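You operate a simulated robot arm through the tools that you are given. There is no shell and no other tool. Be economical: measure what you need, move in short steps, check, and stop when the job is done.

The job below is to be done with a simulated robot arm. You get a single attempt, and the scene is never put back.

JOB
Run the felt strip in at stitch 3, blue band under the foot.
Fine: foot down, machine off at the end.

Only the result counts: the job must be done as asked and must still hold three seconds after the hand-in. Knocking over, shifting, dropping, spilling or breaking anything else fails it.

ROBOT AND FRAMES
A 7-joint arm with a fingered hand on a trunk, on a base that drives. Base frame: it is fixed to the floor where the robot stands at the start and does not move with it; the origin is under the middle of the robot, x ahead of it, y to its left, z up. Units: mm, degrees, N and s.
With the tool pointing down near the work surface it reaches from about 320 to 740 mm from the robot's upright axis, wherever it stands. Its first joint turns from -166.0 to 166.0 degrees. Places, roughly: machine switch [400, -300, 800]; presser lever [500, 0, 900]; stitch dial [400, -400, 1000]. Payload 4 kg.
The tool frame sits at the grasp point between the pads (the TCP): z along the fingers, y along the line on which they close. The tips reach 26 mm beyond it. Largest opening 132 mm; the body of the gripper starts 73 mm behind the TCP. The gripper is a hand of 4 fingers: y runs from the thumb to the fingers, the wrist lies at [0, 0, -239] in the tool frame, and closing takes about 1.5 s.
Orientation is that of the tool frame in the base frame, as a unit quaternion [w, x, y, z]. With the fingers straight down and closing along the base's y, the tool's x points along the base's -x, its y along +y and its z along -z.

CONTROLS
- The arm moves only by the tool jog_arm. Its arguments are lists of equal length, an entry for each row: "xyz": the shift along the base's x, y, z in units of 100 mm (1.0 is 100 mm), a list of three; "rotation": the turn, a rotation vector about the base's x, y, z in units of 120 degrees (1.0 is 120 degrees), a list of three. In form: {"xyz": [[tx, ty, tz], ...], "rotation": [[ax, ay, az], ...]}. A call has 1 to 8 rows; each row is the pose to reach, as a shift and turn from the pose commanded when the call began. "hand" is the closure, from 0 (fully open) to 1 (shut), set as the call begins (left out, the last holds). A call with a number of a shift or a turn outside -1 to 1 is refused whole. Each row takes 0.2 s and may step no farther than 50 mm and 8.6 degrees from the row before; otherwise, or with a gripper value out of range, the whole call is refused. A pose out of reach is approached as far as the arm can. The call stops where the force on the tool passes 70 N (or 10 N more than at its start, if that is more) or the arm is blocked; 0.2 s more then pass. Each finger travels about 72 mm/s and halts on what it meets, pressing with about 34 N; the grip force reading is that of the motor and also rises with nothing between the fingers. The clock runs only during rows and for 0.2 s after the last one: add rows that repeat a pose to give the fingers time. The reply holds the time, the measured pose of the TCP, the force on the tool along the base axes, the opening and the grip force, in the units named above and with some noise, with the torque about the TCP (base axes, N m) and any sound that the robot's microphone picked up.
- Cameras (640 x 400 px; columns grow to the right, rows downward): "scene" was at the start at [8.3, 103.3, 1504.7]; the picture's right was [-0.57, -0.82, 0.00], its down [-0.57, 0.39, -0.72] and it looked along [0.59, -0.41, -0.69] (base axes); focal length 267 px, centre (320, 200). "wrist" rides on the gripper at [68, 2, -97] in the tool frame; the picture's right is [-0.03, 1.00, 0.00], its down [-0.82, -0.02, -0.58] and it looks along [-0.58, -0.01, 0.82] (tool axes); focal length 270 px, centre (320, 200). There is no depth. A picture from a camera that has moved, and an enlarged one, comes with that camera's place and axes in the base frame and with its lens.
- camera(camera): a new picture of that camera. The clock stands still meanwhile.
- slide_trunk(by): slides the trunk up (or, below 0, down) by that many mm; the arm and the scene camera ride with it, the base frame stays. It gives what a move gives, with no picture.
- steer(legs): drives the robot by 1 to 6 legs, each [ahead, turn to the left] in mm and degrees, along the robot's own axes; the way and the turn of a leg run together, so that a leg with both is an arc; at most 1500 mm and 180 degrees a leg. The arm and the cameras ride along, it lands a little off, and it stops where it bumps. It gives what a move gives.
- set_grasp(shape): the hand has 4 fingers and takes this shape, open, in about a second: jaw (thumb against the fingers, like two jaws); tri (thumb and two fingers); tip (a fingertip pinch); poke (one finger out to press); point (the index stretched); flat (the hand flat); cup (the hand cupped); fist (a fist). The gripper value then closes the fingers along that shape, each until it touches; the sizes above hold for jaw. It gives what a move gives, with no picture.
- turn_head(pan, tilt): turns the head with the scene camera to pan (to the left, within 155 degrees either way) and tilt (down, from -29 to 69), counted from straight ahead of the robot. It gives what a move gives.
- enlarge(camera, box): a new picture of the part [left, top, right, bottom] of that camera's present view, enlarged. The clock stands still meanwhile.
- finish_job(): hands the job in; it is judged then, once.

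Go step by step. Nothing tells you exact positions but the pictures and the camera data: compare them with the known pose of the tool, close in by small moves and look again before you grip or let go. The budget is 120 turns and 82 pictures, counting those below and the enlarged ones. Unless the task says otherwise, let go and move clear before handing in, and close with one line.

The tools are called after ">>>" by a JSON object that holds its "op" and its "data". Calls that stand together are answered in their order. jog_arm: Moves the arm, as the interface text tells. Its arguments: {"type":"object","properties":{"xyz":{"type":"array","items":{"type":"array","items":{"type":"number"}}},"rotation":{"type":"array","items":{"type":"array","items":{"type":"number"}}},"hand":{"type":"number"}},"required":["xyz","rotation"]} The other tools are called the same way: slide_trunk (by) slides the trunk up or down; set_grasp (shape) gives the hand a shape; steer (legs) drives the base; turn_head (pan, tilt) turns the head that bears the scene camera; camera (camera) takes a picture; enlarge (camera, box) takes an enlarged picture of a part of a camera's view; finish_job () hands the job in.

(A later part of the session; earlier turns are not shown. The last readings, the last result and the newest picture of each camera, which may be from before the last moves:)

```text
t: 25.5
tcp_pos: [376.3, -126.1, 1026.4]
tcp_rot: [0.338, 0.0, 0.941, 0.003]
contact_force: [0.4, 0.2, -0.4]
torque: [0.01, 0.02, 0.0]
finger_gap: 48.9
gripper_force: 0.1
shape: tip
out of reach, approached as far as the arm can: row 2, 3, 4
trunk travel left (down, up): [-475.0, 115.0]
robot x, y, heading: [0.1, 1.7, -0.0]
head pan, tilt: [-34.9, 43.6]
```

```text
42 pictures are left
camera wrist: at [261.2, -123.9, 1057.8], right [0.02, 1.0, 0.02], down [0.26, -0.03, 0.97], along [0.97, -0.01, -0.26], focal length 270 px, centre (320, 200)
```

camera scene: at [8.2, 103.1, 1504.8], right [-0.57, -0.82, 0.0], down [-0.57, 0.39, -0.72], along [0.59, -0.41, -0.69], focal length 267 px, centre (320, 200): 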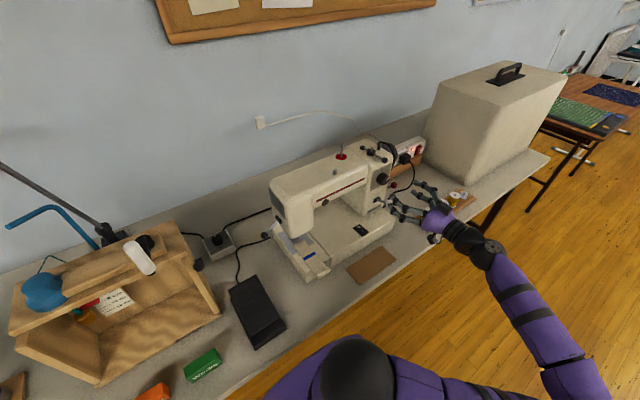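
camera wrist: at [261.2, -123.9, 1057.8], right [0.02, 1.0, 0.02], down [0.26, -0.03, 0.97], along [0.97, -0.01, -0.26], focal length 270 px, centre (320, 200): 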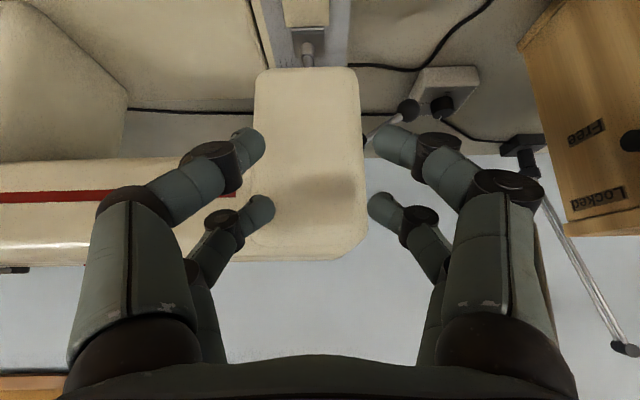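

The lever's ball is at about [488, -40, 911] and its pivot at about z=948, so the lever slopes down. I'll check the foot height closely.

>>> {"op": "enlarge", "data": {"camera": "wrist", "box": [250, 0, 430, 120]}}

>>> {"op": "enlarge", "data": {"camera": "scene", "box": [280, 220, 320, 260]}}

```text
3.33 times, centred on (340, 60) of wrist
camera zoom: at [261.2, -123.9, 1057.8], right [0.02, 1.0, 0.02], down [0.26, -0.03, 0.97], along [0.97, -0.01, -0.26], focal length 901 px, centre (253, 667)
```

zoom: 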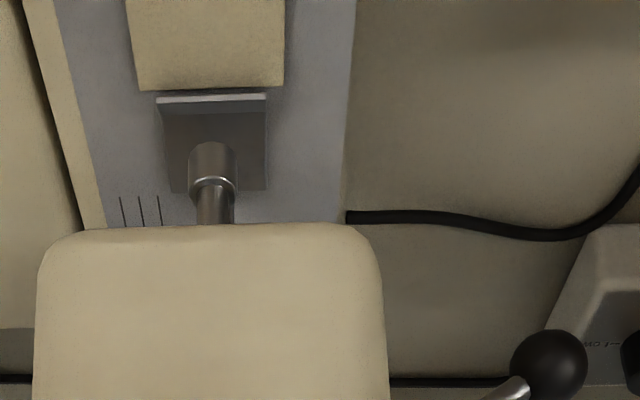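

```text
10.00 times, centred on (300, 240) of scene
camera zoom: at [8.5, 103.5, 1504.7], right [-0.57, -0.82, 0.0], down [-0.57, 0.39, -0.72], along [0.59, -0.41, -0.69], focal length 2673 px, centre (520, -200)
```

zoom: 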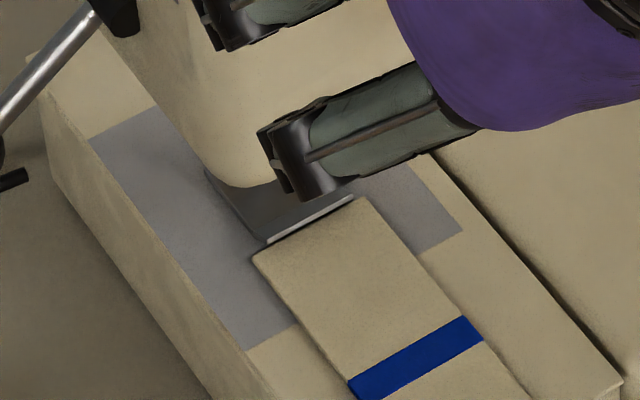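

It's unclear whether the foot is raised, and the arm is cramped this close in. I'll back the base up 150 mm to get room for a low, level view of the foot.

>>> {"op": "steer", "data": {"legs": [[-150, 0]]}}

```text
t: 26.9
tcp_pos: [229.4, -126.6, 1027.8]
tcp_rot: [0.338, 0.001, 0.941, 0.002]
contact_force: [0.0, 0.2, -0.3]
torque: [-0.02, -0.02, 0.02]
finger_gap: 48.6
gripper_force: 0.0
shape: tip
trunk travel left (down, up): [-475.0, 115.0]
robot x, y, heading: [-146.2, -2.9, 0.1]
head pan, tilt: [-34.9, 43.6]
```

I'll swing the hand down to the right of the strip and aim the wrist camera level at the foot.

>>> {"op": "jog_arm", "data": {"xyz": [[0.1, -0.4, 0], [0.2, -0.8, 0], [0.3, -1.0, -0.3], [0.4, -1.0, -0.6], [0.5, -1.0, -0.9], [0.6, -1.0, -1.0]], "rotation": [[0, -0.02, 0], [0, -0.04, 0], [0, -0.06, 0], [0, -0.08, 0], [0, -0.1, 0], [0, -0.12, 0]]}}

>>> {"op": "jog_arm", "data": {"xyz": [[0, -0.06, -0.3], [0, -0.06, -0.5], [0, -0.06, -0.7], [0, -0.06, -0.73]], "rotation": [[0, 0, 0.06], [0, 0, 0.12], [0, 0, 0.18], [0, 0, 0.24]]}}

>>> {"op": "camera", "data": {"camera": "wrist"}}

```text
t: 28.2
tcp_pos: [290.8, -225.2, 928.2]
tcp_rot: [0.455, 0.001, 0.89, 0.002]
contact_force: [0.6, -0.6, 0.0]
torque: [-0.01, -0.03, 0.0]
finger_gap: 48.7
gripper_force: 0.0
shape: tip
trunk travel left (down, up): [-475.0, 115.0]
robot x, y, heading: [-144.8, 0.0, -0.0]
head pan, tilt: [-34.9, 43.6]
```

```text
t: 29.2
tcp_pos: [290.0, -232.5, 851.5]
tcp_rot: [0.439, -0.221, 0.863, 0.115]
contact_force: [-0.1, -0.3, -0.7]
torque: [-0.01, -0.02, 0.02]
finger_gap: 49.1
gripper_force: 0.1
shape: tip
trunk travel left (down, up): [-475.0, 115.0]
robot x, y, heading: [-146.3, 4.4, 0.1]
head pan, tilt: [-34.9, 43.6]
```

```text
39 pictures are left
camera wrist: at [185.0, -288.8, 853.7], right [-0.47, 0.88, 0.03], down [0.02, -0.02, 1.0], along [0.88, 0.47, -0.01], focal length 270 px, centre (320, 200)
```

wrist: 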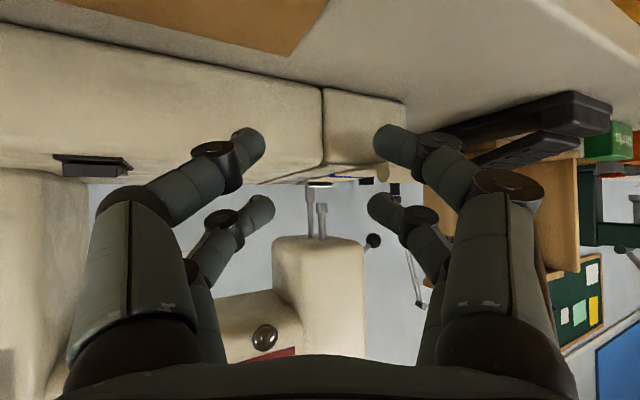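

>>> {"op": "enlarge", "data": {"camera": "wrist", "box": [260, 150, 420, 260]}}

>>> {"op": "enlarge", "data": {"camera": "wrist", "box": [290, 165, 350, 205]}}

>>> {"op": "enlarge", "data": {"camera": "wrist", "box": [40, 130, 140, 200]}}

```text
3.64 times, centred on (340, 205) of wrist
camera zoom: at [185.0, -288.8, 853.7], right [-0.47, 0.88, 0.03], down [0.02, -0.02, 1.0], along [0.88, 0.47, -0.01], focal length 983 px, centre (247, 182)
```

zoom: 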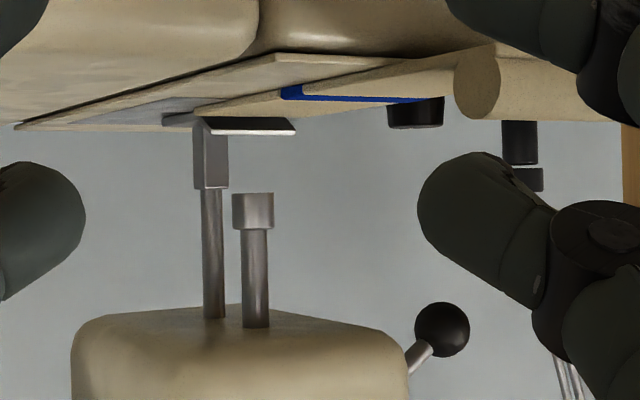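

```text
10.00 times, centred on (320, 185) of wrist
camera zoom: at [185.0, -288.8, 853.7], right [-0.47, 0.88, 0.03], down [0.02, -0.02, 1.0], along [0.88, 0.47, -0.01], focal length 2703 px, centre (320, 350)
```

zoom: 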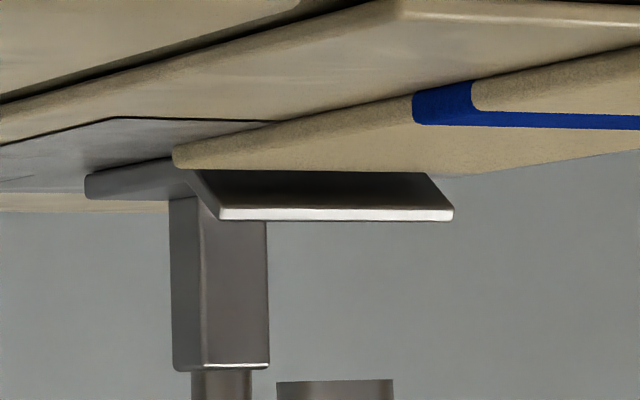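

```text
5.71 times, centred on (90, 165) of wrist
camera zoom: at [185.0, -288.8, 853.7], right [-0.47, 0.88, 0.03], down [0.02, -0.02, 1.0], along [0.88, 0.47, -0.01], focal length 1544 px, centre (1634, 400)
```

zoom: 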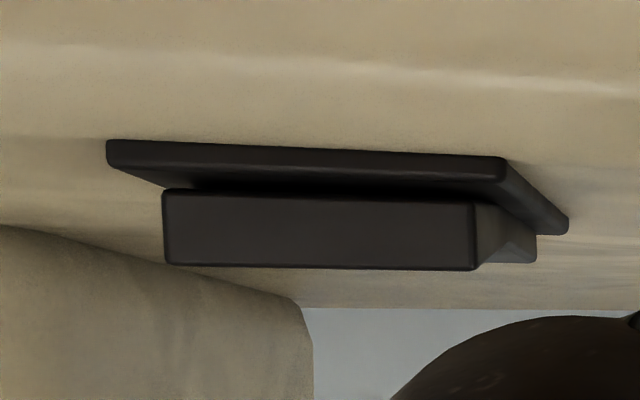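

The picture is upside down: the foot's sole lies flat on the plate with its toe curled up, so with the lever sloping down the foot is already down. The switch's I end (robot side) is raised, so the machine is off. The switch is around [397, -330, 830]. I'll raise the hand, level it out and take the poke shape.

>>> {"op": "jog_arm", "data": {"xyz": [[0, -0.1, 0.3], [0, -0.2, 0.6], [0, -0.4, 0.9], [0, -0.6, 1.0]], "rotation": [[0, 0, -0.06], [0, 0, -0.12], [0, 0, -0.18], [0, 0, -0.24]]}}

>>> {"op": "jog_arm", "data": {"xyz": [[0.1, -0.1, 0.1], [0.2, -0.2, 0.2], [0.3, -0.3, 0.2], [0.4, -0.35, 0.2], [0.5, -0.38, 0.2], [0.6, -0.38, 0.2], [0.6, -0.38, 0.2]], "rotation": [[0, 0.068, 0], [0, 0.136, 0], [0, 0.204, 0], [0, 0.272, 0], [0, 0.34, 0], [0, 0.4, 0], [0, 0.454, 0]]}}

>>> {"op": "set_grasp", "data": {"shape": "poke"}}

>>> {"op": "camera", "data": {"camera": "wrist"}}

>>> {"op": "camera", "data": {"camera": "scene"}}

```text
t: 30.2
tcp_pos: [291.4, -292.1, 954.6]
tcp_rot: [0.455, 0.002, 0.891, 0.002]
contact_force: [0.3, 0.0, 0.6]
torque: [-0.04, 0.0, -0.02]
finger_gap: 48.8
gripper_force: 0.0
shape: tip
trunk travel left (down, up): [-475.0, 115.0]
robot x, y, heading: [-145.4, 3.0, -0.1]
head pan, tilt: [-34.9, 43.6]
```

```text
t: 31.9
tcp_pos: [351.8, -330.0, 974.0]
tcp_rot: [-0.005, 0.002, 1.0, 0.001]
contact_force: [0.0, -0.6, 0.5]
torque: [-0.01, 0.04, 0.0]
finger_gap: 48.5
gripper_force: 0.0
shape: tip
trunk travel left (down, up): [-475.0, 115.0]
robot x, y, heading: [-141.6, -2.8, 0.3]
head pan, tilt: [-34.9, 43.6]
```

```text
t: 32.8
tcp_pos: [350.8, -331.5, 974.8]
tcp_rot: [-0.003, 0.002, 1.0, 0.003]
contact_force: [1.4, -0.8, -1.0]
torque: [-0.01, 0.05, -0.02]
finger_gap: 0.0
gripper_force: 0.0
shape: poke
trunk travel left (down, up): [-475.0, 115.0]
robot x, y, heading: [-146.0, -1.4, 0.0]
head pan, tilt: [-34.9, 43.6]
```

```text
35 pictures are left
camera wrist: at [283.6, -328.3, 1070.9], right [0.03, 1.0, 0.0], down [0.82, -0.03, 0.57], along [0.57, -0.01, -0.82], focal length 270 px, centre (320, 200)
```

wrist: 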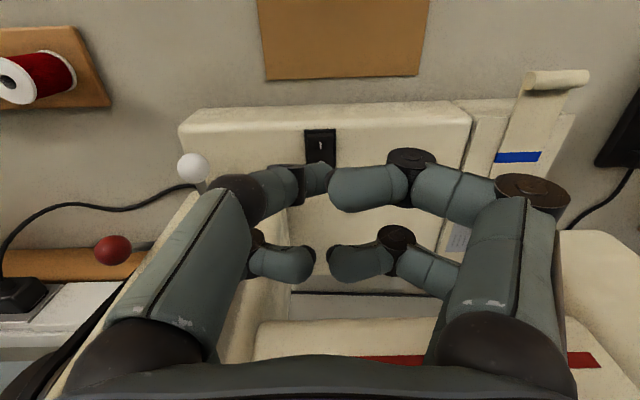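

```text
34 pictures are left
camera scene: at [-136.8, 103.1, 1504.7], right [-0.57, -0.82, 0.0], down [-0.57, 0.39, -0.72], along [0.59, -0.41, -0.69], focal length 267 px, centre (320, 200)
```

scene: 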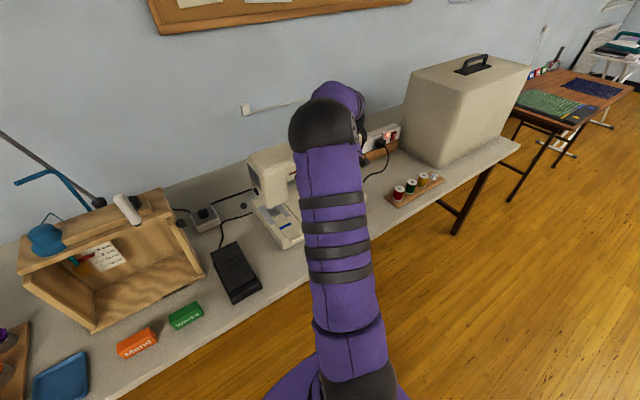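

The poke shape shows no clearly extended finger. I'll try "point" and look.

>>> {"op": "set_grasp", "data": {"shape": "point"}}

>>> {"op": "camera", "data": {"camera": "wrist"}}

```text
t: 33.6
tcp_pos: [351.3, -329.5, 974.7]
tcp_rot: [-0.003, 0.002, 1.0, 0.003]
contact_force: [-0.9, -0.3, 0.0]
torque: [-0.02, -0.01, 0.0]
finger_gap: 0.1
gripper_force: 0.1
shape: point
trunk travel left (down, up): [-475.0, 115.0]
robot x, y, heading: [-143.2, -1.8, -0.2]
head pan, tilt: [-34.9, 43.6]
```

```text
33 pictures are left
camera wrist: at [283.6, -328.3, 1070.9], right [0.03, 1.0, 0.0], down [0.82, -0.03, 0.57], along [0.57, -0.01, -0.82], focal length 270 px, centre (320, 200)
```

wrist: 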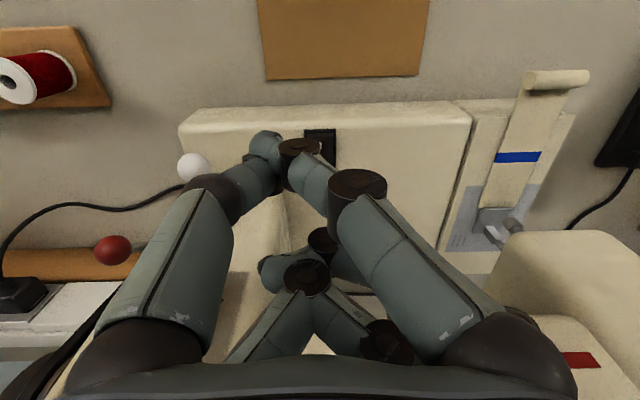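

Neither finger shape is clear, so I'll use the closed jaw, tilted 25° so the near finger pair leads and presses the rocker.

>>> {"op": "set_grasp", "data": {"shape": "jaw"}}

>>> {"op": "jog_arm", "data": {"xyz": [[0, 0, 0], [0, 0, 0], [0, 0, 0], [0, 0, 0], [0.1, 0, -0.1], [0.2, 0, -0.3], [0.3, 0, -0.5], [0.44, 0, -0.65]], "rotation": [[0, 0, 0], [0, -0.04, 0], [0, -0.08, 0], [0, -0.12, 0], [0, -0.15, 0], [0, -0.18, 0], [0, -0.208, 0], [0, -0.208, 0]], "hand": 1}}

>>> {"op": "camera", "data": {"camera": "wrist"}}

```text
t: 34.5
tcp_pos: [352.2, -329.7, 973.6]
tcp_rot: [-0.003, 0.002, 1.0, 0.003]
contact_force: [0.1, -0.2, -0.3]
torque: [-0.01, -0.02, 0.01]
finger_gap: 132.2
gripper_force: 0.0
shape: jaw
trunk travel left (down, up): [-475.0, 115.0]
robot x, y, heading: [-146.7, 2.8, -0.0]
head pan, tilt: [-34.9, 43.6]
```

```text
t: 36.4
tcp_pos: [392.1, -329.6, 907.7]
tcp_rot: [0.213, 0.001, 0.977, 0.002]
contact_force: [-0.7, -1.1, -0.2]
torque: [0.02, -0.02, 0.0]
finger_gap: 0.1
gripper_force: 34.5
shape: jaw
trunk travel left (down, up): [-475.0, 115.0]
robot x, y, heading: [-147.9, 1.7, 0.0]
head pan, tilt: [-34.9, 43.6]
```

```text
32 pictures are left
camera wrist: at [289.7, -327.9, 967.4], right [0.02, 1.0, 0.02], down [0.5, -0.03, 0.86], along [0.86, -0.01, -0.5], focal length 270 px, centre (320, 200)
```

wrist: 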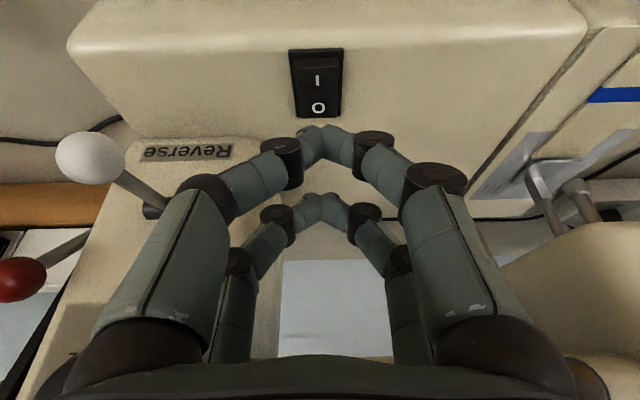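

The near pair hovers at x≈383 and the switch spans x 373–418 at y≈-329, with I on the robot side. I'll take a baseline of the strip, then press I, lift, and move over O.

>>> {"op": "enlarge", "data": {"camera": "scene", "box": [240, 180, 320, 260]}}

>>> {"op": "jog_arm", "data": {"xyz": [[-0.04, 0, -0.2], [-0.04, 0, -0.36], [-0.04, 0, -0.45], [-0.04, 0, -0.2], [0.28, 0, -0.2]], "rotation": [[0, 0, 0], [0, 0, 0], [0, 0, 0], [0, 0, 0], [0, 0, 0]]}}

>>> {"op": "enlarge", "data": {"camera": "scene", "box": [240, 180, 320, 260]}}

```text
5.00 times, centred on (280, 220) of scene
camera zoom: at [-136.9, 103.1, 1504.7], right [-0.57, -0.82, 0.0], down [-0.57, 0.39, -0.72], along [0.59, -0.41, -0.69], focal length 1337 px, centre (520, 100)
```

zoom: 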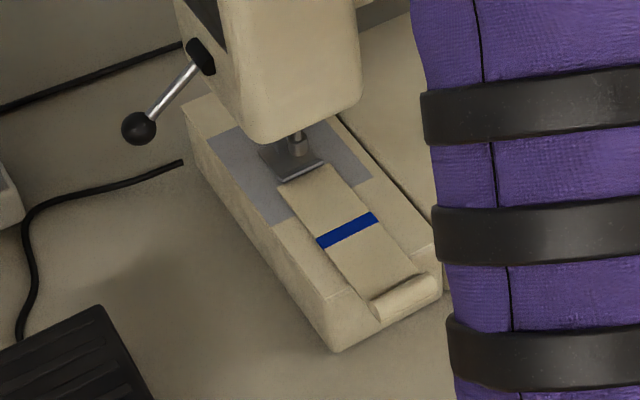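

```text
t: 37.5
tcp_pos: [418.9, -327.8, 890.1]
tcp_rot: [0.213, 0.002, 0.977, 0.002]
contact_force: [-0.5, -0.5, 0.3]
torque: [-0.02, 0.01, -0.02]
finger_gap: 0.1
gripper_force: 33.9
shape: jaw
trunk travel left (down, up): [-475.0, 115.0]
robot x, y, heading: [-146.3, -1.2, -0.2]
head pan, tilt: [-34.9, 43.6]
```

```text
5.00 times, centred on (280, 220) of scene
camera zoom: at [-137.1, 103.2, 1504.7], right [-0.57, -0.82, 0.0], down [-0.57, 0.39, -0.72], along [0.59, -0.41, -0.69], focal length 1337 px, centre (520, 100)
```

zoom: 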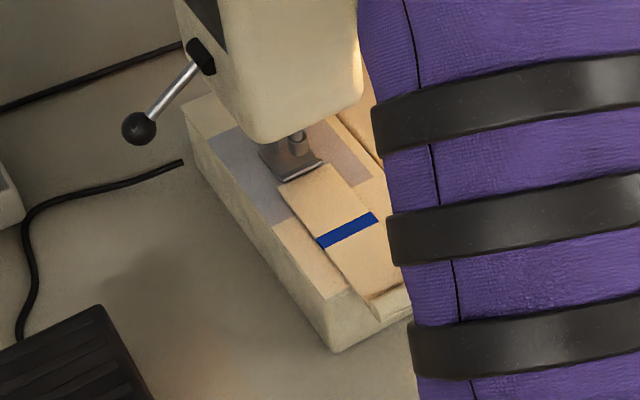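

The machine's lamp came on, so the switch is on, but the band hasn't moved and there's no sound. I'll let a little time pass and look again.

>>> {"op": "jog_arm", "data": {"xyz": [[0, 0, 0], [0, 0, 0], [0, 0, 0]], "rotation": [[0, 0, 0], [0, 0, 0], [0, 0, 0]]}}

>>> {"op": "enlarge", "data": {"camera": "scene", "box": [240, 180, 320, 260]}}

```text
t: 38.4
tcp_pos: [419.6, -328.4, 889.5]
tcp_rot: [0.212, 0.002, 0.977, 0.003]
contact_force: [0.7, -0.3, -0.5]
torque: [0.0, 0.0, 0.02]
finger_gap: 0.0
gripper_force: 33.9
shape: jaw
trunk travel left (down, up): [-475.0, 115.0]
robot x, y, heading: [-142.1, 2.2, -0.0]
head pan, tilt: [-34.9, 43.6]
```

```text
5.00 times, centred on (280, 220) of scene
camera zoom: at [-136.8, 103.1, 1504.7], right [-0.57, -0.82, 0.0], down [-0.57, 0.39, -0.72], along [0.59, -0.41, -0.69], focal length 1337 px, centre (520, 100)
```

zoom: 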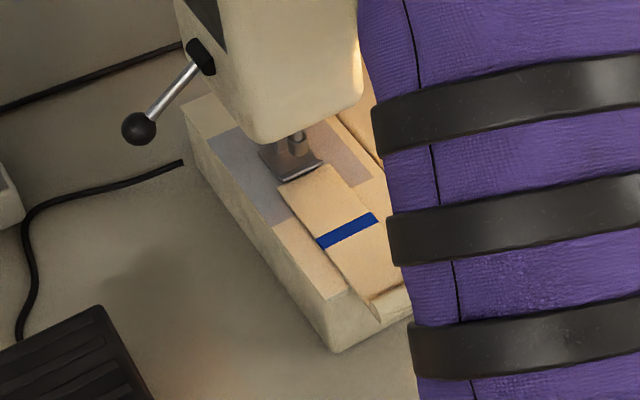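

Power alone doesn't feed the strip; the foot pedal on the table must drive it. I'll look at the pedal and the small control box.

>>> {"op": "enlarge", "data": {"camera": "scene", "box": [185, 195, 285, 315]}}

>>> {"op": "enlarge", "data": {"camera": "scene", "box": [180, 190, 230, 240]}}

```text
3.33 times, centred on (235, 255) of scene
camera zoom: at [-136.8, 103.1, 1504.7], right [-0.57, -0.82, 0.0], down [-0.57, 0.39, -0.72], along [0.59, -0.41, -0.69], focal length 891 px, centre (603, 17)
```

zoom: 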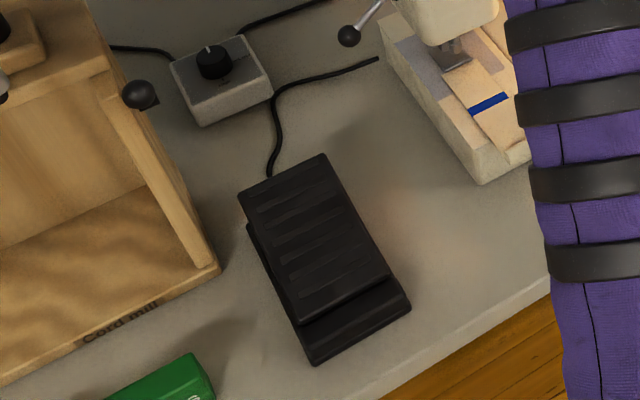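

```text
8.00 times, centred on (205, 215) of scene
camera zoom: at [-136.8, 103.1, 1504.7], right [-0.57, -0.82, 0.0], down [-0.57, 0.39, -0.72], along [0.59, -0.41, -0.69], focal length 2138 px, centre (1240, 80)
```

zoom: 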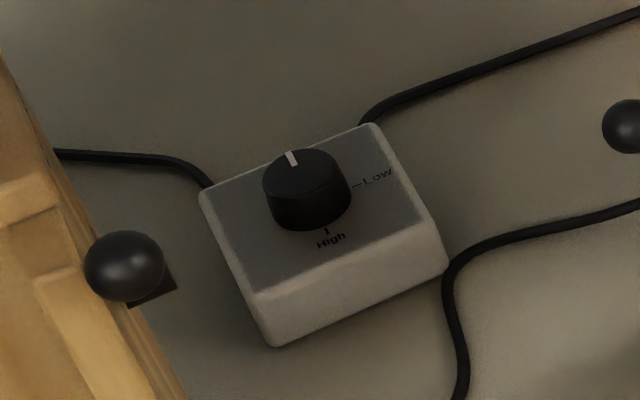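

The box belongs to the cord mill, so I'll leave it alone. The pedal lies at about [390, 62] and is raised at its far end. I'll lift off and carry the closed hand over to it, keeping in front of the machine.

>>> {"op": "jog_arm", "data": {"xyz": [[-0.3, 0, 0.4], [-0.6, 0.1, 0.7], [-0.9, 0.4, 0.8], [-0.95, 0.7, 0.8], [-0.95, 1.0, 0.8]], "rotation": [[0, 0, 0], [0, 0, 0], [0, 0, 0], [0, 0, 0], [0, 0, 0]]}}

>>> {"op": "jog_arm", "data": {"xyz": [[0, 0.4, 0], [0, 0.8, 0], [0, 1.0, 0]], "rotation": [[0, 0, 0], [0, 0, 0], [0, 0, 0]]}}

>>> {"op": "jog_arm", "data": {"xyz": [[0, 0.4, 0], [0, 0.8, 0], [0, 1.0, 0]], "rotation": [[0, 0, 0], [0, 0, 0], [0, 0, 0]]}}

>>> {"op": "jog_arm", "data": {"xyz": [[0, 0.4, 0], [0, 0.8, 0], [0, 0.9, 0]], "rotation": [[0, 0, 0], [0, 0, 0], [0, 0, 0]]}}

>>> {"op": "camera", "data": {"camera": "wrist"}}

>>> {"op": "camera", "data": {"camera": "scene"}}

```text
t: 39.5
tcp_pos: [325.8, -231.7, 970.7]
tcp_rot: [0.213, 0.0, 0.977, 0.003]
contact_force: [-0.8, 0.6, -0.7]
torque: [0.03, 0.02, 0.0]
finger_gap: 0.0
gripper_force: 33.9
shape: jaw
trunk travel left (down, up): [-475.0, 115.0]
robot x, y, heading: [-145.6, 0.4, 0.2]
head pan, tilt: [-34.9, 43.6]
```

```text
t: 40.4
tcp_pos: [327.6, -129.6, 970.0]
tcp_rot: [0.213, 0.001, 0.977, 0.003]
contact_force: [0.9, 0.5, 0.6]
torque: [0.04, 0.03, 0.0]
finger_gap: 0.0
gripper_force: 34.0
shape: jaw
trunk travel left (down, up): [-475.0, 115.0]
robot x, y, heading: [-143.8, 2.0, 0.1]
head pan, tilt: [-34.9, 43.6]
```

```text
t: 41.1
tcp_pos: [326.8, -30.5, 971.4]
tcp_rot: [0.212, 0.001, 0.977, 0.003]
contact_force: [-0.7, 0.3, 0.2]
torque: [0.03, -0.02, -0.02]
finger_gap: 0.0
gripper_force: 33.8
shape: jaw
trunk travel left (down, up): [-475.0, 115.0]
robot x, y, heading: [-146.1, -0.2, 0.1]
head pan, tilt: [-34.9, 43.6]
```

```text
t: 42.0
tcp_pos: [327.3, 59.0, 969.9]
tcp_rot: [0.212, 0.002, 0.977, 0.003]
contact_force: [-0.7, 0.7, 0.9]
torque: [-0.03, -0.01, 0.01]
finger_gap: 0.0
gripper_force: 34.0
shape: jaw
trunk travel left (down, up): [-475.0, 115.0]
robot x, y, heading: [-147.5, 2.8, -0.2]
head pan, tilt: [-34.9, 43.6]
```

```text
26 pictures are left
camera wrist: at [225.2, 61.3, 1029.6], right [0.03, 1.0, 0.02], down [0.5, -0.03, 0.86], along [0.86, -0.01, -0.5], focal length 270 px, centre (320, 200)
```

wrist: 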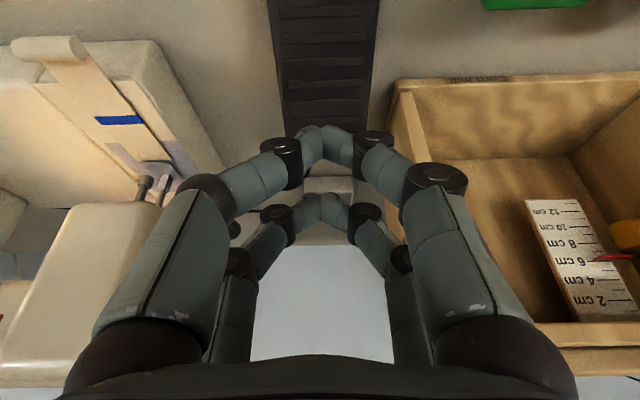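

```text
25 pictures are left
camera scene: at [-137.0, 103.5, 1504.7], right [-0.57, -0.82, 0.0], down [-0.57, 0.39, -0.72], along [0.59, -0.41, -0.69], focal length 267 px, centre (320, 200)
```

scene: 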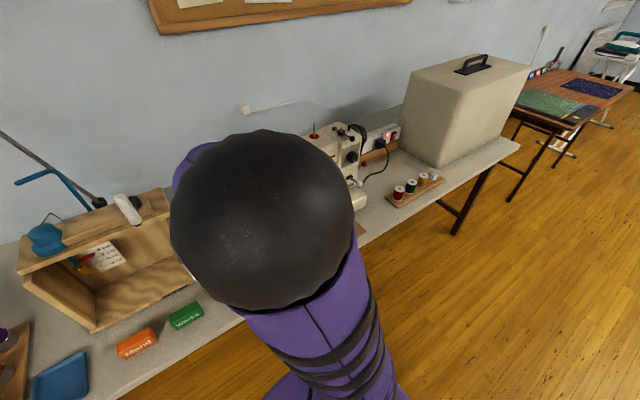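

From here the wrist camera sees the strip, band and foot, as well as the pedal, so I can watch while pressing. I'll approach the pedal's far end at about [440, 50], z around 800.

>>> {"op": "jog_arm", "data": {"xyz": [[0.3, -0.03, -0.2], [0.6, -0.06, -0.4], [0.9, -0.09, -0.7], [1.0, -0.09, -1.0]], "rotation": [[0, 0, 0], [0, 0, 0], [0, 0, 0], [0, 0, 0]]}}

>>> {"op": "camera", "data": {"camera": "wrist"}}

```text
t: 43.0
tcp_pos: [430.0, 49.2, 868.3]
tcp_rot: [0.212, 0.001, 0.977, 0.003]
contact_force: [0.1, 0.1, 0.6]
torque: [0.04, 0.06, -0.04]
finger_gap: 0.0
gripper_force: 34.4
shape: jaw
trunk travel left (down, up): [-475.0, 115.0]
robot x, y, heading: [-144.7, -2.2, 0.1]
head pan, tilt: [-34.9, 43.6]
```

```text
24 pictures are left
camera wrist: at [326.4, 50.9, 927.3], right [0.02, 1.0, 0.02], down [0.5, -0.03, 0.86], along [0.86, -0.01, -0.5], focal length 270 px, centre (320, 200)
```

wrist: 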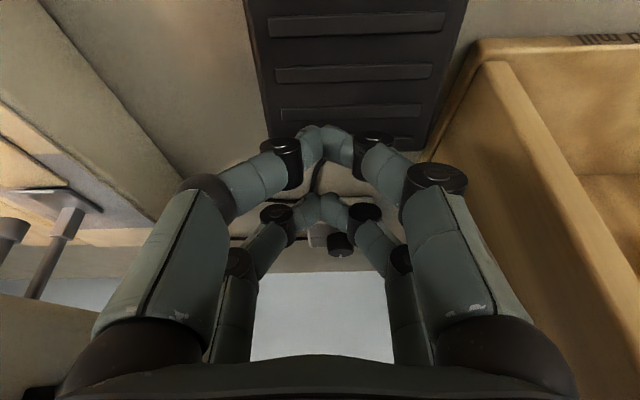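

The pedal lies right under the fingertips and the foot is still in view at the left. I'll lower toward the pedal until contact.

>>> {"op": "jog_arm", "data": {"xyz": [[0, 0, -0.15], [0, 0, -0.25], [0, 0, -0.3]], "rotation": [[0, 0, 0], [0, 0, 0], [0, 0, 0]]}}

>>> {"op": "camera", "data": {"camera": "wrist"}}

```text
t: 43.8
tcp_pos: [427.6, 49.1, 839.3]
tcp_rot: [0.213, 0.002, 0.977, 0.003]
contact_force: [3.0, -1.3, 5.6]
torque: [0.0, -0.03, 0.0]
finger_gap: 0.1
gripper_force: 34.4
shape: jaw
trunk travel left (down, up): [-475.0, 115.0]
robot x, y, heading: [-142.9, 0.7, 0.0]
head pan, tilt: [-34.9, 43.6]
heard: click
```

```text
23 pictures are left
camera wrist: at [324.5, 51.3, 899.1], right [0.03, 1.0, 0.02], down [0.5, -0.03, 0.86], along [0.86, -0.01, -0.5], focal length 270 px, centre (320, 200)
```

wrist: 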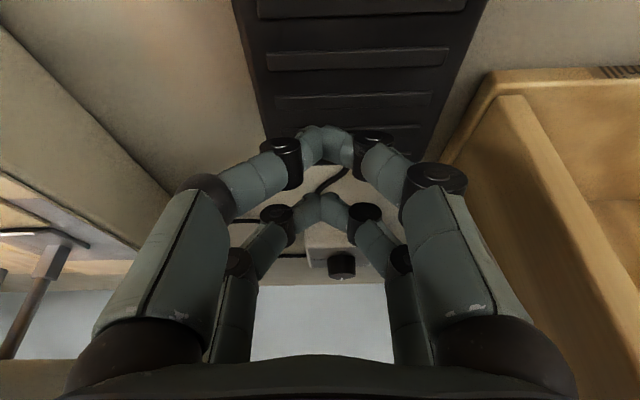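

There was a click at first contact. I'll zoom in on the foot area to see whether the strip moves.

>>> {"op": "enlarge", "data": {"camera": "wrist", "box": [0, 160, 120, 280]}}

>>> {"op": "jog_arm", "data": {"xyz": [[0, 0, 0], [0, 0, 0]], "rotation": [[0, 0, 0], [0, 0, 0]]}}

>>> {"op": "enlarge", "data": {"camera": "wrist", "box": [0, 160, 120, 280]}}

```text
3.33 times, centred on (60, 220) of wrist
camera zoom: at [324.5, 51.3, 899.1], right [0.03, 1.0, 0.02], down [0.5, -0.03, 0.86], along [0.86, -0.01, -0.5], focal length 901 px, centre (1187, 133)
```

zoom: 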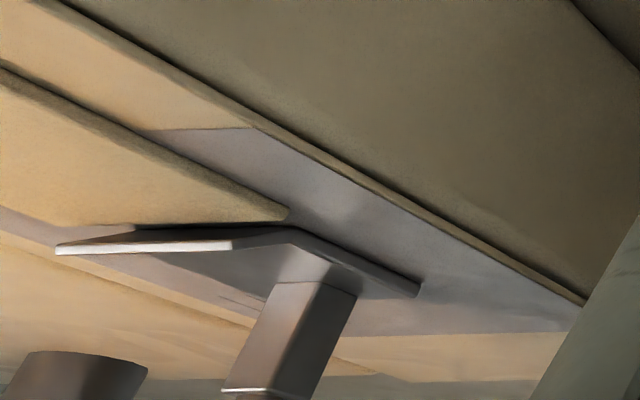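

```text
t: 44.4
tcp_pos: [427.3, 49.0, 839.7]
tcp_rot: [0.212, 0.0, 0.977, 0.003]
contact_force: [1.6, -0.7, 5.6]
torque: [0.02, -0.05, 0.01]
finger_gap: 0.1
gripper_force: 34.0
shape: jaw
trunk travel left (down, up): [-475.0, 115.0]
robot x, y, heading: [-146.2, -0.5, 0.2]
head pan, tilt: [-34.9, 43.6]
```

```text
3.33 times, centred on (60, 220) of wrist
camera zoom: at [324.4, 51.3, 899.1], right [0.02, 1.0, 0.02], down [0.5, -0.03, 0.86], along [0.86, -0.01, -0.5], focal length 901 px, centre (1187, 133)
```

zoom: 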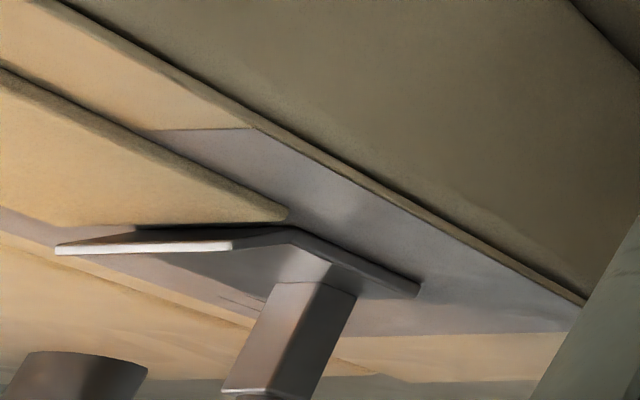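

There's no feed yet at light contact. I'll press the pedal a bit deeper.

>>> {"op": "jog_arm", "data": {"xyz": [[0, 0, -0.04], [0, 0, -0.08]], "rotation": [[0, 0, 0], [0, 0, 0]]}}

>>> {"op": "enlarge", "data": {"camera": "wrist", "box": [0, 160, 120, 280]}}

```text
t: 45.0
tcp_pos: [428.4, 48.4, 835.5]
tcp_rot: [0.216, 0.001, 0.976, 0.003]
contact_force: [-2.3, -2.4, 36.1]
torque: [-0.09, 0.41, -0.01]
finger_gap: 0.1
gripper_force: 34.6
shape: jaw
trunk travel left (down, up): [-475.0, 115.0]
robot x, y, heading: [-144.5, -0.8, -0.2]
head pan, tilt: [-34.9, 43.6]
```

```text
3.33 times, centred on (60, 220) of wrist
camera zoom: at [324.1, 51.5, 894.4], right [0.02, 1.0, 0.02], down [0.5, -0.03, 0.87], along [0.87, -0.01, -0.5], focal length 901 px, centre (1187, 133)
```

zoom: 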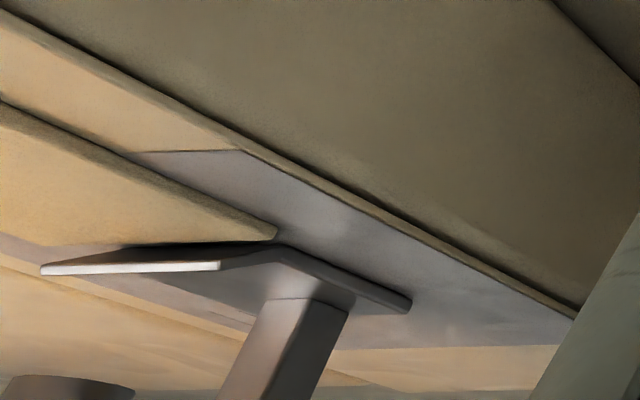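

The pedal is at the bottom with 36 N on it. I'll hold it about a second and check for motion.

>>> {"op": "jog_arm", "data": {"xyz": [[0, 0, 0], [0, 0, 0], [0, 0, 0], [0, 0, 0]], "rotation": [[0, 0, 0], [0, 0, 0], [0, 0, 0], [0, 0, 0]]}}

>>> {"op": "enlarge", "data": {"camera": "wrist", "box": [0, 160, 120, 280]}}

```text
t: 46.0
tcp_pos: [426.8, 50.6, 835.2]
tcp_rot: [0.216, 0.002, 0.976, 0.003]
contact_force: [1.5, -3.6, 46.2]
torque: [-0.11, 0.31, -0.03]
finger_gap: 0.0
gripper_force: 33.9
shape: jaw
trunk travel left (down, up): [-475.0, 115.0]
robot x, y, heading: [-145.5, -0.6, 0.1]
head pan, tilt: [-34.9, 43.6]
```

```text
3.33 times, centred on (60, 220) of wrist
camera zoom: at [324.1, 51.6, 893.8], right [0.02, 1.0, 0.02], down [0.5, -0.03, 0.87], along [0.87, -0.01, -0.5], focal length 901 px, centre (1187, 133)
```

zoom: 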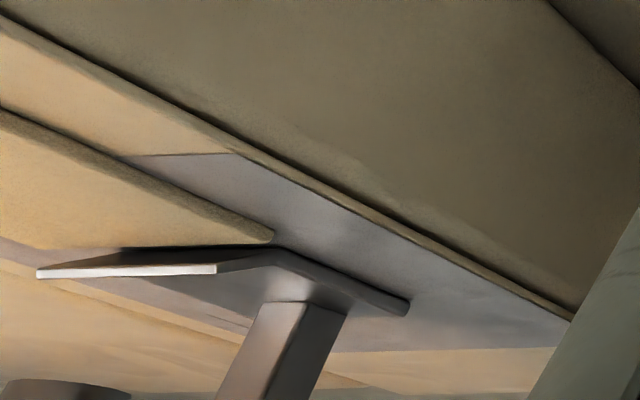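

Power is on and the pedal is down, but nothing feeds. The foot sits flat on the plate with the strip's end just in front of it, so I think the foot must be raised to let the strip in. I'll release the pedal, back off, and turn the hand level to work the presser lever.

>>> {"op": "jog_arm", "data": {"xyz": [[0, 0, 0.3], [-0.1, 0, 0.6], [-0.4, 0, 0.9], [-0.8, 0, 1.0]], "rotation": [[0, 0, 0], [0, 0, 0], [0, 0, 0], [0, -0.05, 0]]}}

>>> {"op": "jog_arm", "data": {"xyz": [[0, -0.1, 0], [0, -0.2, 0], [0, -0.3, 0], [0, -0.4, 0], [0, -0.5, 0], [0, -0.6, 0], [0, -0.7, 0], [0, -0.75, 0]], "rotation": [[0, -0.065, 0], [0, -0.13, 0], [0, -0.195, 0], [0, -0.26, 0], [0, -0.325, 0], [0, -0.39, 0], [0, -0.455, 0], [0, -0.49, 0]]}}

>>> {"op": "camera", "data": {"camera": "wrist"}}

```text
t: 47.0
tcp_pos: [347.7, 50.8, 931.7]
tcp_rot: [0.264, 0.001, 0.965, 0.003]
contact_force: [0.7, -1.2, 0.3]
torque: [-0.01, -0.02, -0.02]
finger_gap: 0.0
gripper_force: 33.9
shape: jaw
trunk travel left (down, up): [-475.0, 115.0]
robot x, y, heading: [-145.1, 5.2, -0.1]
head pan, tilt: [-34.9, 43.6]
```

```text
t: 48.8
tcp_pos: [411.7, 6.9, 926.1]
tcp_rot: [0.565, -0.004, 0.825, 0.005]
contact_force: [0.2, 0.9, -0.7]
torque: [0.01, -0.03, 0.01]
finger_gap: 0.0
gripper_force: 34.1
shape: jaw
out of reach, approached as far as the arm can: row 1, 2, 3, 4, 5, 6, 7, 8
trunk travel left (down, up): [-475.0, 115.0]
robot x, y, heading: [-150.5, -0.3, -0.0]
head pan, tilt: [-34.9, 43.6]
```

```text
18 pictures are left
camera wrist: at [296.5, 6.7, 897.3], right [0.0, 1.0, 0.03], down [-0.24, -0.03, 0.97], along [0.97, 0.0, 0.24], focal length 270 px, centre (320, 200)
```

wrist: 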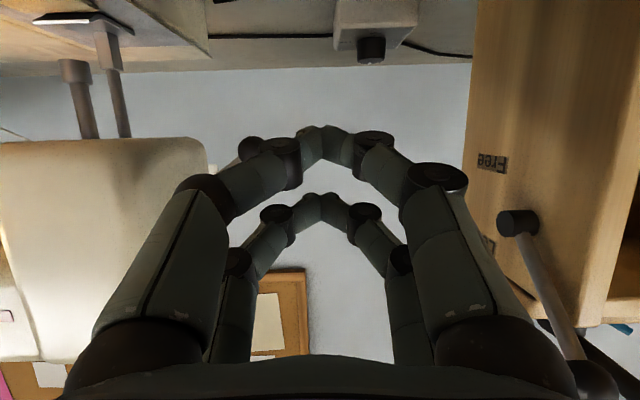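

I'm in a usable pose with the fingers sloping slightly down. I'll go down beneath the lever's ball at y≈-30, then slide forward under it.

>>> {"op": "jog_arm", "data": {"xyz": [[0, -0.15, -0.2], [0, -0.3, -0.4], [0, -0.37, -0.6], [0.2, -0.37, -0.6], [0.4, -0.37, -0.6], [0.58, -0.37, -0.6]], "rotation": [[0, 0, 0], [0, 0, 0], [0, 0, 0], [0, 0, 0], [0, 0, 0], [0, 0, 0]]}}

>>> {"op": "camera", "data": {"camera": "wrist"}}

```text
t: 50.1
tcp_pos: [473.0, -38.9, 885.7]
tcp_rot: [0.56, -0.006, 0.828, 0.008]
contact_force: [0.1, -0.2, -0.8]
torque: [0.0, 0.05, 0.0]
finger_gap: 0.3
gripper_force: 34.2
shape: jaw
out of reach, approached as far as the arm can: row 1, 2, 3, 4, 5, 6
trunk travel left (down, up): [-475.0, 115.0]
robot x, y, heading: [-149.0, 0.9, 0.1]
head pan, tilt: [-34.9, 43.6]
```

```text
17 pictures are left
camera wrist: at [357.1, -39.1, 858.8], right [-0.01, 1.0, 0.03], down [-0.23, -0.03, 0.97], along [0.97, 0.0, 0.23], focal length 270 px, centre (320, 200)
```

wrist: 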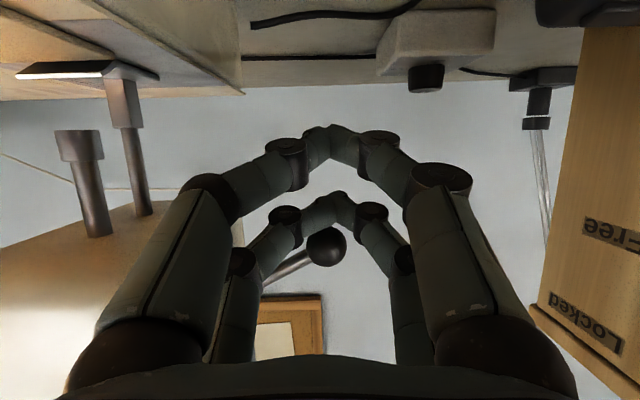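

The ball sits just above the upper finger pair, and the foot is clearly in view. I'll lift the lever.

>>> {"op": "jog_arm", "data": {"xyz": [[0, 0, 0.15], [0, 0.02, 0.3], [0, 0.05, 0.45], [0, 0.08, 0.6], [0, 0.1, 0.75]], "rotation": [[0, 0, 0], [0, 0, 0], [0, 0, 0], [0, 0, 0], [0, 0, 0]]}}

>>> {"op": "camera", "data": {"camera": "wrist"}}

```text
t: 51.4
tcp_pos: [467.6, -30.6, 949.9]
tcp_rot: [0.551, -0.002, 0.834, 0.005]
contact_force: [-15.1, -7.5, -62.3]
torque: [0.54, 0.93, -0.26]
finger_gap: 0.1
gripper_force: 33.9
shape: jaw
trunk travel left (down, up): [-475.0, 115.0]
robot x, y, heading: [-144.7, 0.0, 0.1]
head pan, tilt: [-34.9, 43.6]
```

```text
16 pictures are left
camera wrist: at [350.9, -29.0, 924.5], right [0.0, 1.0, 0.03], down [-0.21, -0.03, 0.98], along [0.98, -0.01, 0.21], focal length 270 px, centre (320, 200)
```

wrist: 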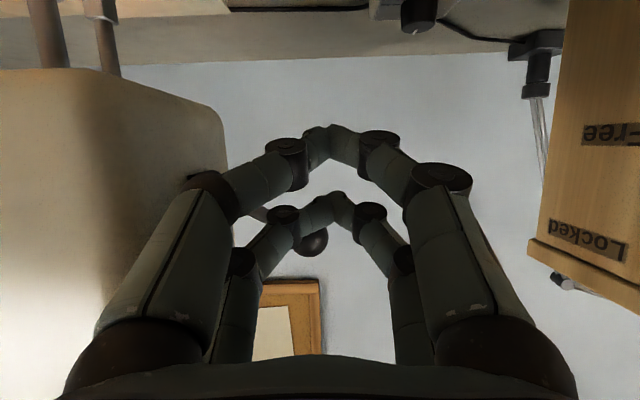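

The lever is lifted to its upper stop, with the ball at z≈976. I'll lower the hand and look at the foot.

>>> {"op": "jog_arm", "data": {"xyz": [[0, 0, -0.2], [0, -0.03, -0.4], [0, -0.06, -0.6], [0, -0.08, -0.7]], "rotation": [[0, 0, 0], [0, 0, 0], [0, 0, 0], [0, 0, 0]]}}

>>> {"op": "camera", "data": {"camera": "wrist"}}

```text
t: 52.4
tcp_pos: [470.0, -30.2, 902.3]
tcp_rot: [0.568, -0.008, 0.823, 0.008]
contact_force: [0.2, -0.5, 0.8]
torque: [-0.04, 0.01, -0.01]
finger_gap: 0.0
gripper_force: 33.6
shape: jaw
out of reach, approached as far as the arm can: row 4
trunk travel left (down, up): [-475.0, 115.0]
robot x, y, heading: [-145.6, -4.0, -0.1]
head pan, tilt: [-34.9, 43.6]
```

```text
15 pictures are left
camera wrist: at [355.0, -31.1, 873.5], right [-0.01, 1.0, 0.03], down [-0.25, -0.03, 0.97], along [0.97, 0.01, 0.25], focal length 270 px, centre (320, 200)
```

wrist: 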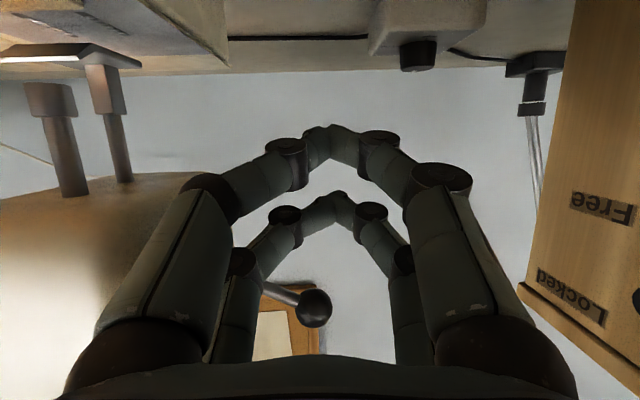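

Lever up raises the foot by about 10 mm, so it had been down with the strip stopped in front of it. Now I'll push the strip's rolled end (about x=332, y=-135, z=833) forward about 25 mm so its lead edge lies under the raised foot. First I retreat and turn the tool down.

>>> {"op": "jog_arm", "data": {"xyz": [[-0.3, 0, 0.0], [-0.6, 0, 0.1], [-0.9, 0, 0.3], [-1.0, -0.1, 0.5], [-1.0, -0.1, 0.6]], "rotation": [[0, 0, 0], [0, 0.05, 0], [0, 0.11, 0], [0, 0.17, 0], [0, 0.23, 0]]}}

>>> {"op": "jog_arm", "data": {"xyz": [[-0.1, -0.1, 0.1], [-0.2, -0.3, 0.1], [-0.4, -0.5, 0.1], [-0.6, -0.7, 0.1], [-0.8, -0.9, 0.1], [-0.9, -0.95, 0.1]], "rotation": [[0, 0.06, 0], [0, 0.12, 0], [0, 0.18, 0], [0, 0.24, 0], [0, 0.3, 0], [0, 0.345, 0]]}}

```text
t: 53.5
tcp_pos: [371.1, -48.5, 954.3]
tcp_rot: [0.351, -0.003, 0.936, 0.006]
contact_force: [0.1, 0.8, 0.0]
torque: [0.0, 0.01, 0.02]
finger_gap: 0.3
gripper_force: 33.7
shape: jaw
trunk travel left (down, up): [-475.0, 115.0]
robot x, y, heading: [-147.3, 3.2, 0.2]
head pan, tilt: [-34.9, 43.6]
```

```text
t: 55.0
tcp_pos: [277.1, -141.3, 963.3]
tcp_rot: [-0.002, -0.001, 1.0, 0.007]
contact_force: [-0.1, -0.8, 0.4]
torque: [0.0, 0.05, 0.03]
finger_gap: 0.0
gripper_force: 33.2
shape: jaw
trunk travel left (down, up): [-475.0, 115.0]
robot x, y, heading: [-147.4, 1.6, 0.1]
head pan, tilt: [-34.9, 43.6]
```

The tool points straight down, centred on the strip's y. I'll descend behind the roll and look.

>>> {"op": "jog_arm", "data": {"xyz": [[0, 0.05, -0.4], [0, 0.05, -0.8], [0, 0.05, -1.0]], "rotation": [[0, 0, 0], [0, 0, 0], [0, 0, 0]]}}

>>> {"op": "jog_arm", "data": {"xyz": [[0, 0, -0.08]], "rotation": [[0, 0, 0]]}}

>>> {"op": "camera", "data": {"camera": "wrist"}}

```text
t: 55.8
tcp_pos: [279.9, -136.6, 862.2]
tcp_rot: [-0.001, -0.001, 1.0, 0.007]
contact_force: [0.9, 0.4, -0.2]
torque: [-0.01, -0.02, -0.02]
finger_gap: 0.0
gripper_force: 34.3
shape: jaw
trunk travel left (down, up): [-475.0, 115.0]
robot x, y, heading: [-147.3, 1.0, 0.2]
head pan, tilt: [-34.9, 43.6]
```

```text
t: 56.1
tcp_pos: [280.5, -136.5, 856.7]
tcp_rot: [-0.002, -0.001, 1.0, 0.007]
contact_force: [-0.9, 0.7, 0.3]
torque: [-0.03, -0.03, 0.0]
finger_gap: 0.2
gripper_force: 34.1
shape: jaw
trunk travel left (down, up): [-475.0, 115.0]
robot x, y, heading: [-146.3, 2.1, 0.1]
head pan, tilt: [-34.9, 43.6]
```

```text
14 pictures are left
camera wrist: at [211.6, -136.3, 952.6], right [0.02, 1.0, 0.01], down [0.82, -0.03, 0.57], along [0.57, 0.0, -0.82], focal length 270 px, centre (320, 200)
```

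wrist: 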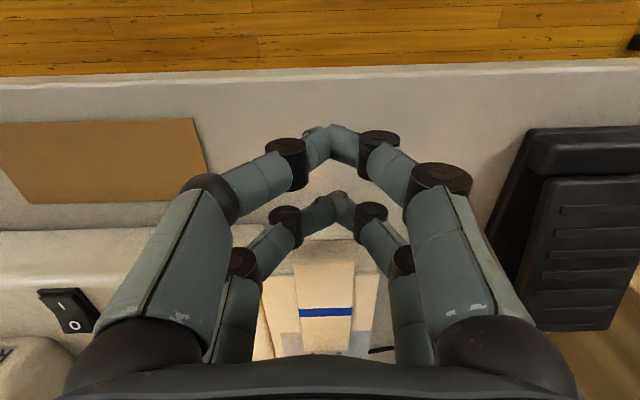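

The strip is lined up with the fingers, with the band at x≈409. I'll push the roll forward gently.

>>> {"op": "jog_arm", "data": {"xyz": [[0.1, 0, 0], [0.2, 0, 0], [0.28, 0, 0], [0.36, 0, 0]], "rotation": [[0, 0, 0], [0, 0, 0], [0, 0, 0], [0, 0, 0]]}}

>>> {"op": "camera", "data": {"camera": "wrist"}}

```text
t: 57.1
tcp_pos: [316.7, -136.4, 856.5]
tcp_rot: [-0.002, -0.001, 1.0, 0.007]
contact_force: [-0.6, -0.8, 0.6]
torque: [0.0, 0.01, 0.01]
finger_gap: 0.1
gripper_force: 33.5
shape: jaw
trunk travel left (down, up): [-475.0, 115.0]
robot x, y, heading: [-145.3, 1.5, 0.2]
head pan, tilt: [-34.9, 43.6]
```

```text
13 pictures are left
camera wrist: at [247.3, -135.7, 952.4], right [0.02, 1.0, 0.01], down [0.82, -0.03, 0.57], along [0.57, 0.0, -0.82], focal length 270 px, centre (320, 200)
```

wrist: 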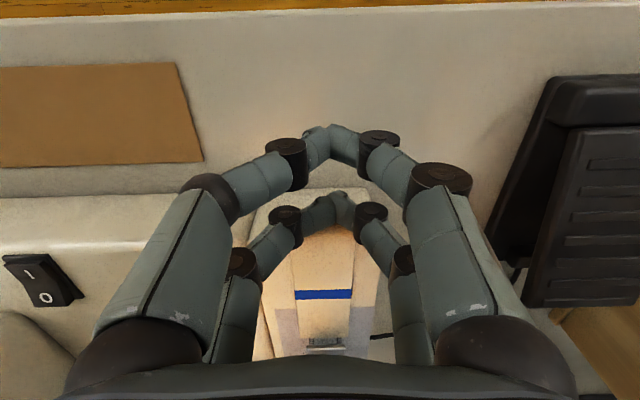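

The strip slid about 14 mm with almost no force. I'll push another 15 mm so its end lies fully under the foot.

>>> {"op": "jog_arm", "data": {"xyz": [[0.08, 0, 0], [0.15, 0, 0]], "rotation": [[0, 0, 0], [0, 0, 0]]}}

>>> {"op": "enlarge", "data": {"camera": "wrist", "box": [260, 220, 400, 360]}}

```text
t: 57.8
tcp_pos: [331.2, -136.8, 856.2]
tcp_rot: [-0.002, -0.001, 1.0, 0.008]
contact_force: [-0.4, 0.0, -0.8]
torque: [0.01, 0.01, -0.01]
finger_gap: 0.0
gripper_force: 34.1
shape: jaw
trunk travel left (down, up): [-475.0, 115.0]
robot x, y, heading: [-142.3, 1.4, 0.1]
head pan, tilt: [-34.9, 43.6]
```

```text
2.86 times, centred on (330, 290) of wrist
camera zoom: at [262.7, -136.2, 952.7], right [0.02, 1.0, 0.01], down [0.82, -0.03, 0.57], along [0.57, 0.0, -0.82], focal length 772 px, centre (291, -57)
```

zoom: 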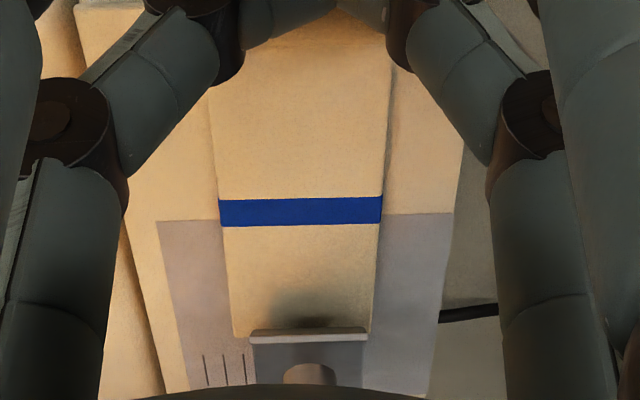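

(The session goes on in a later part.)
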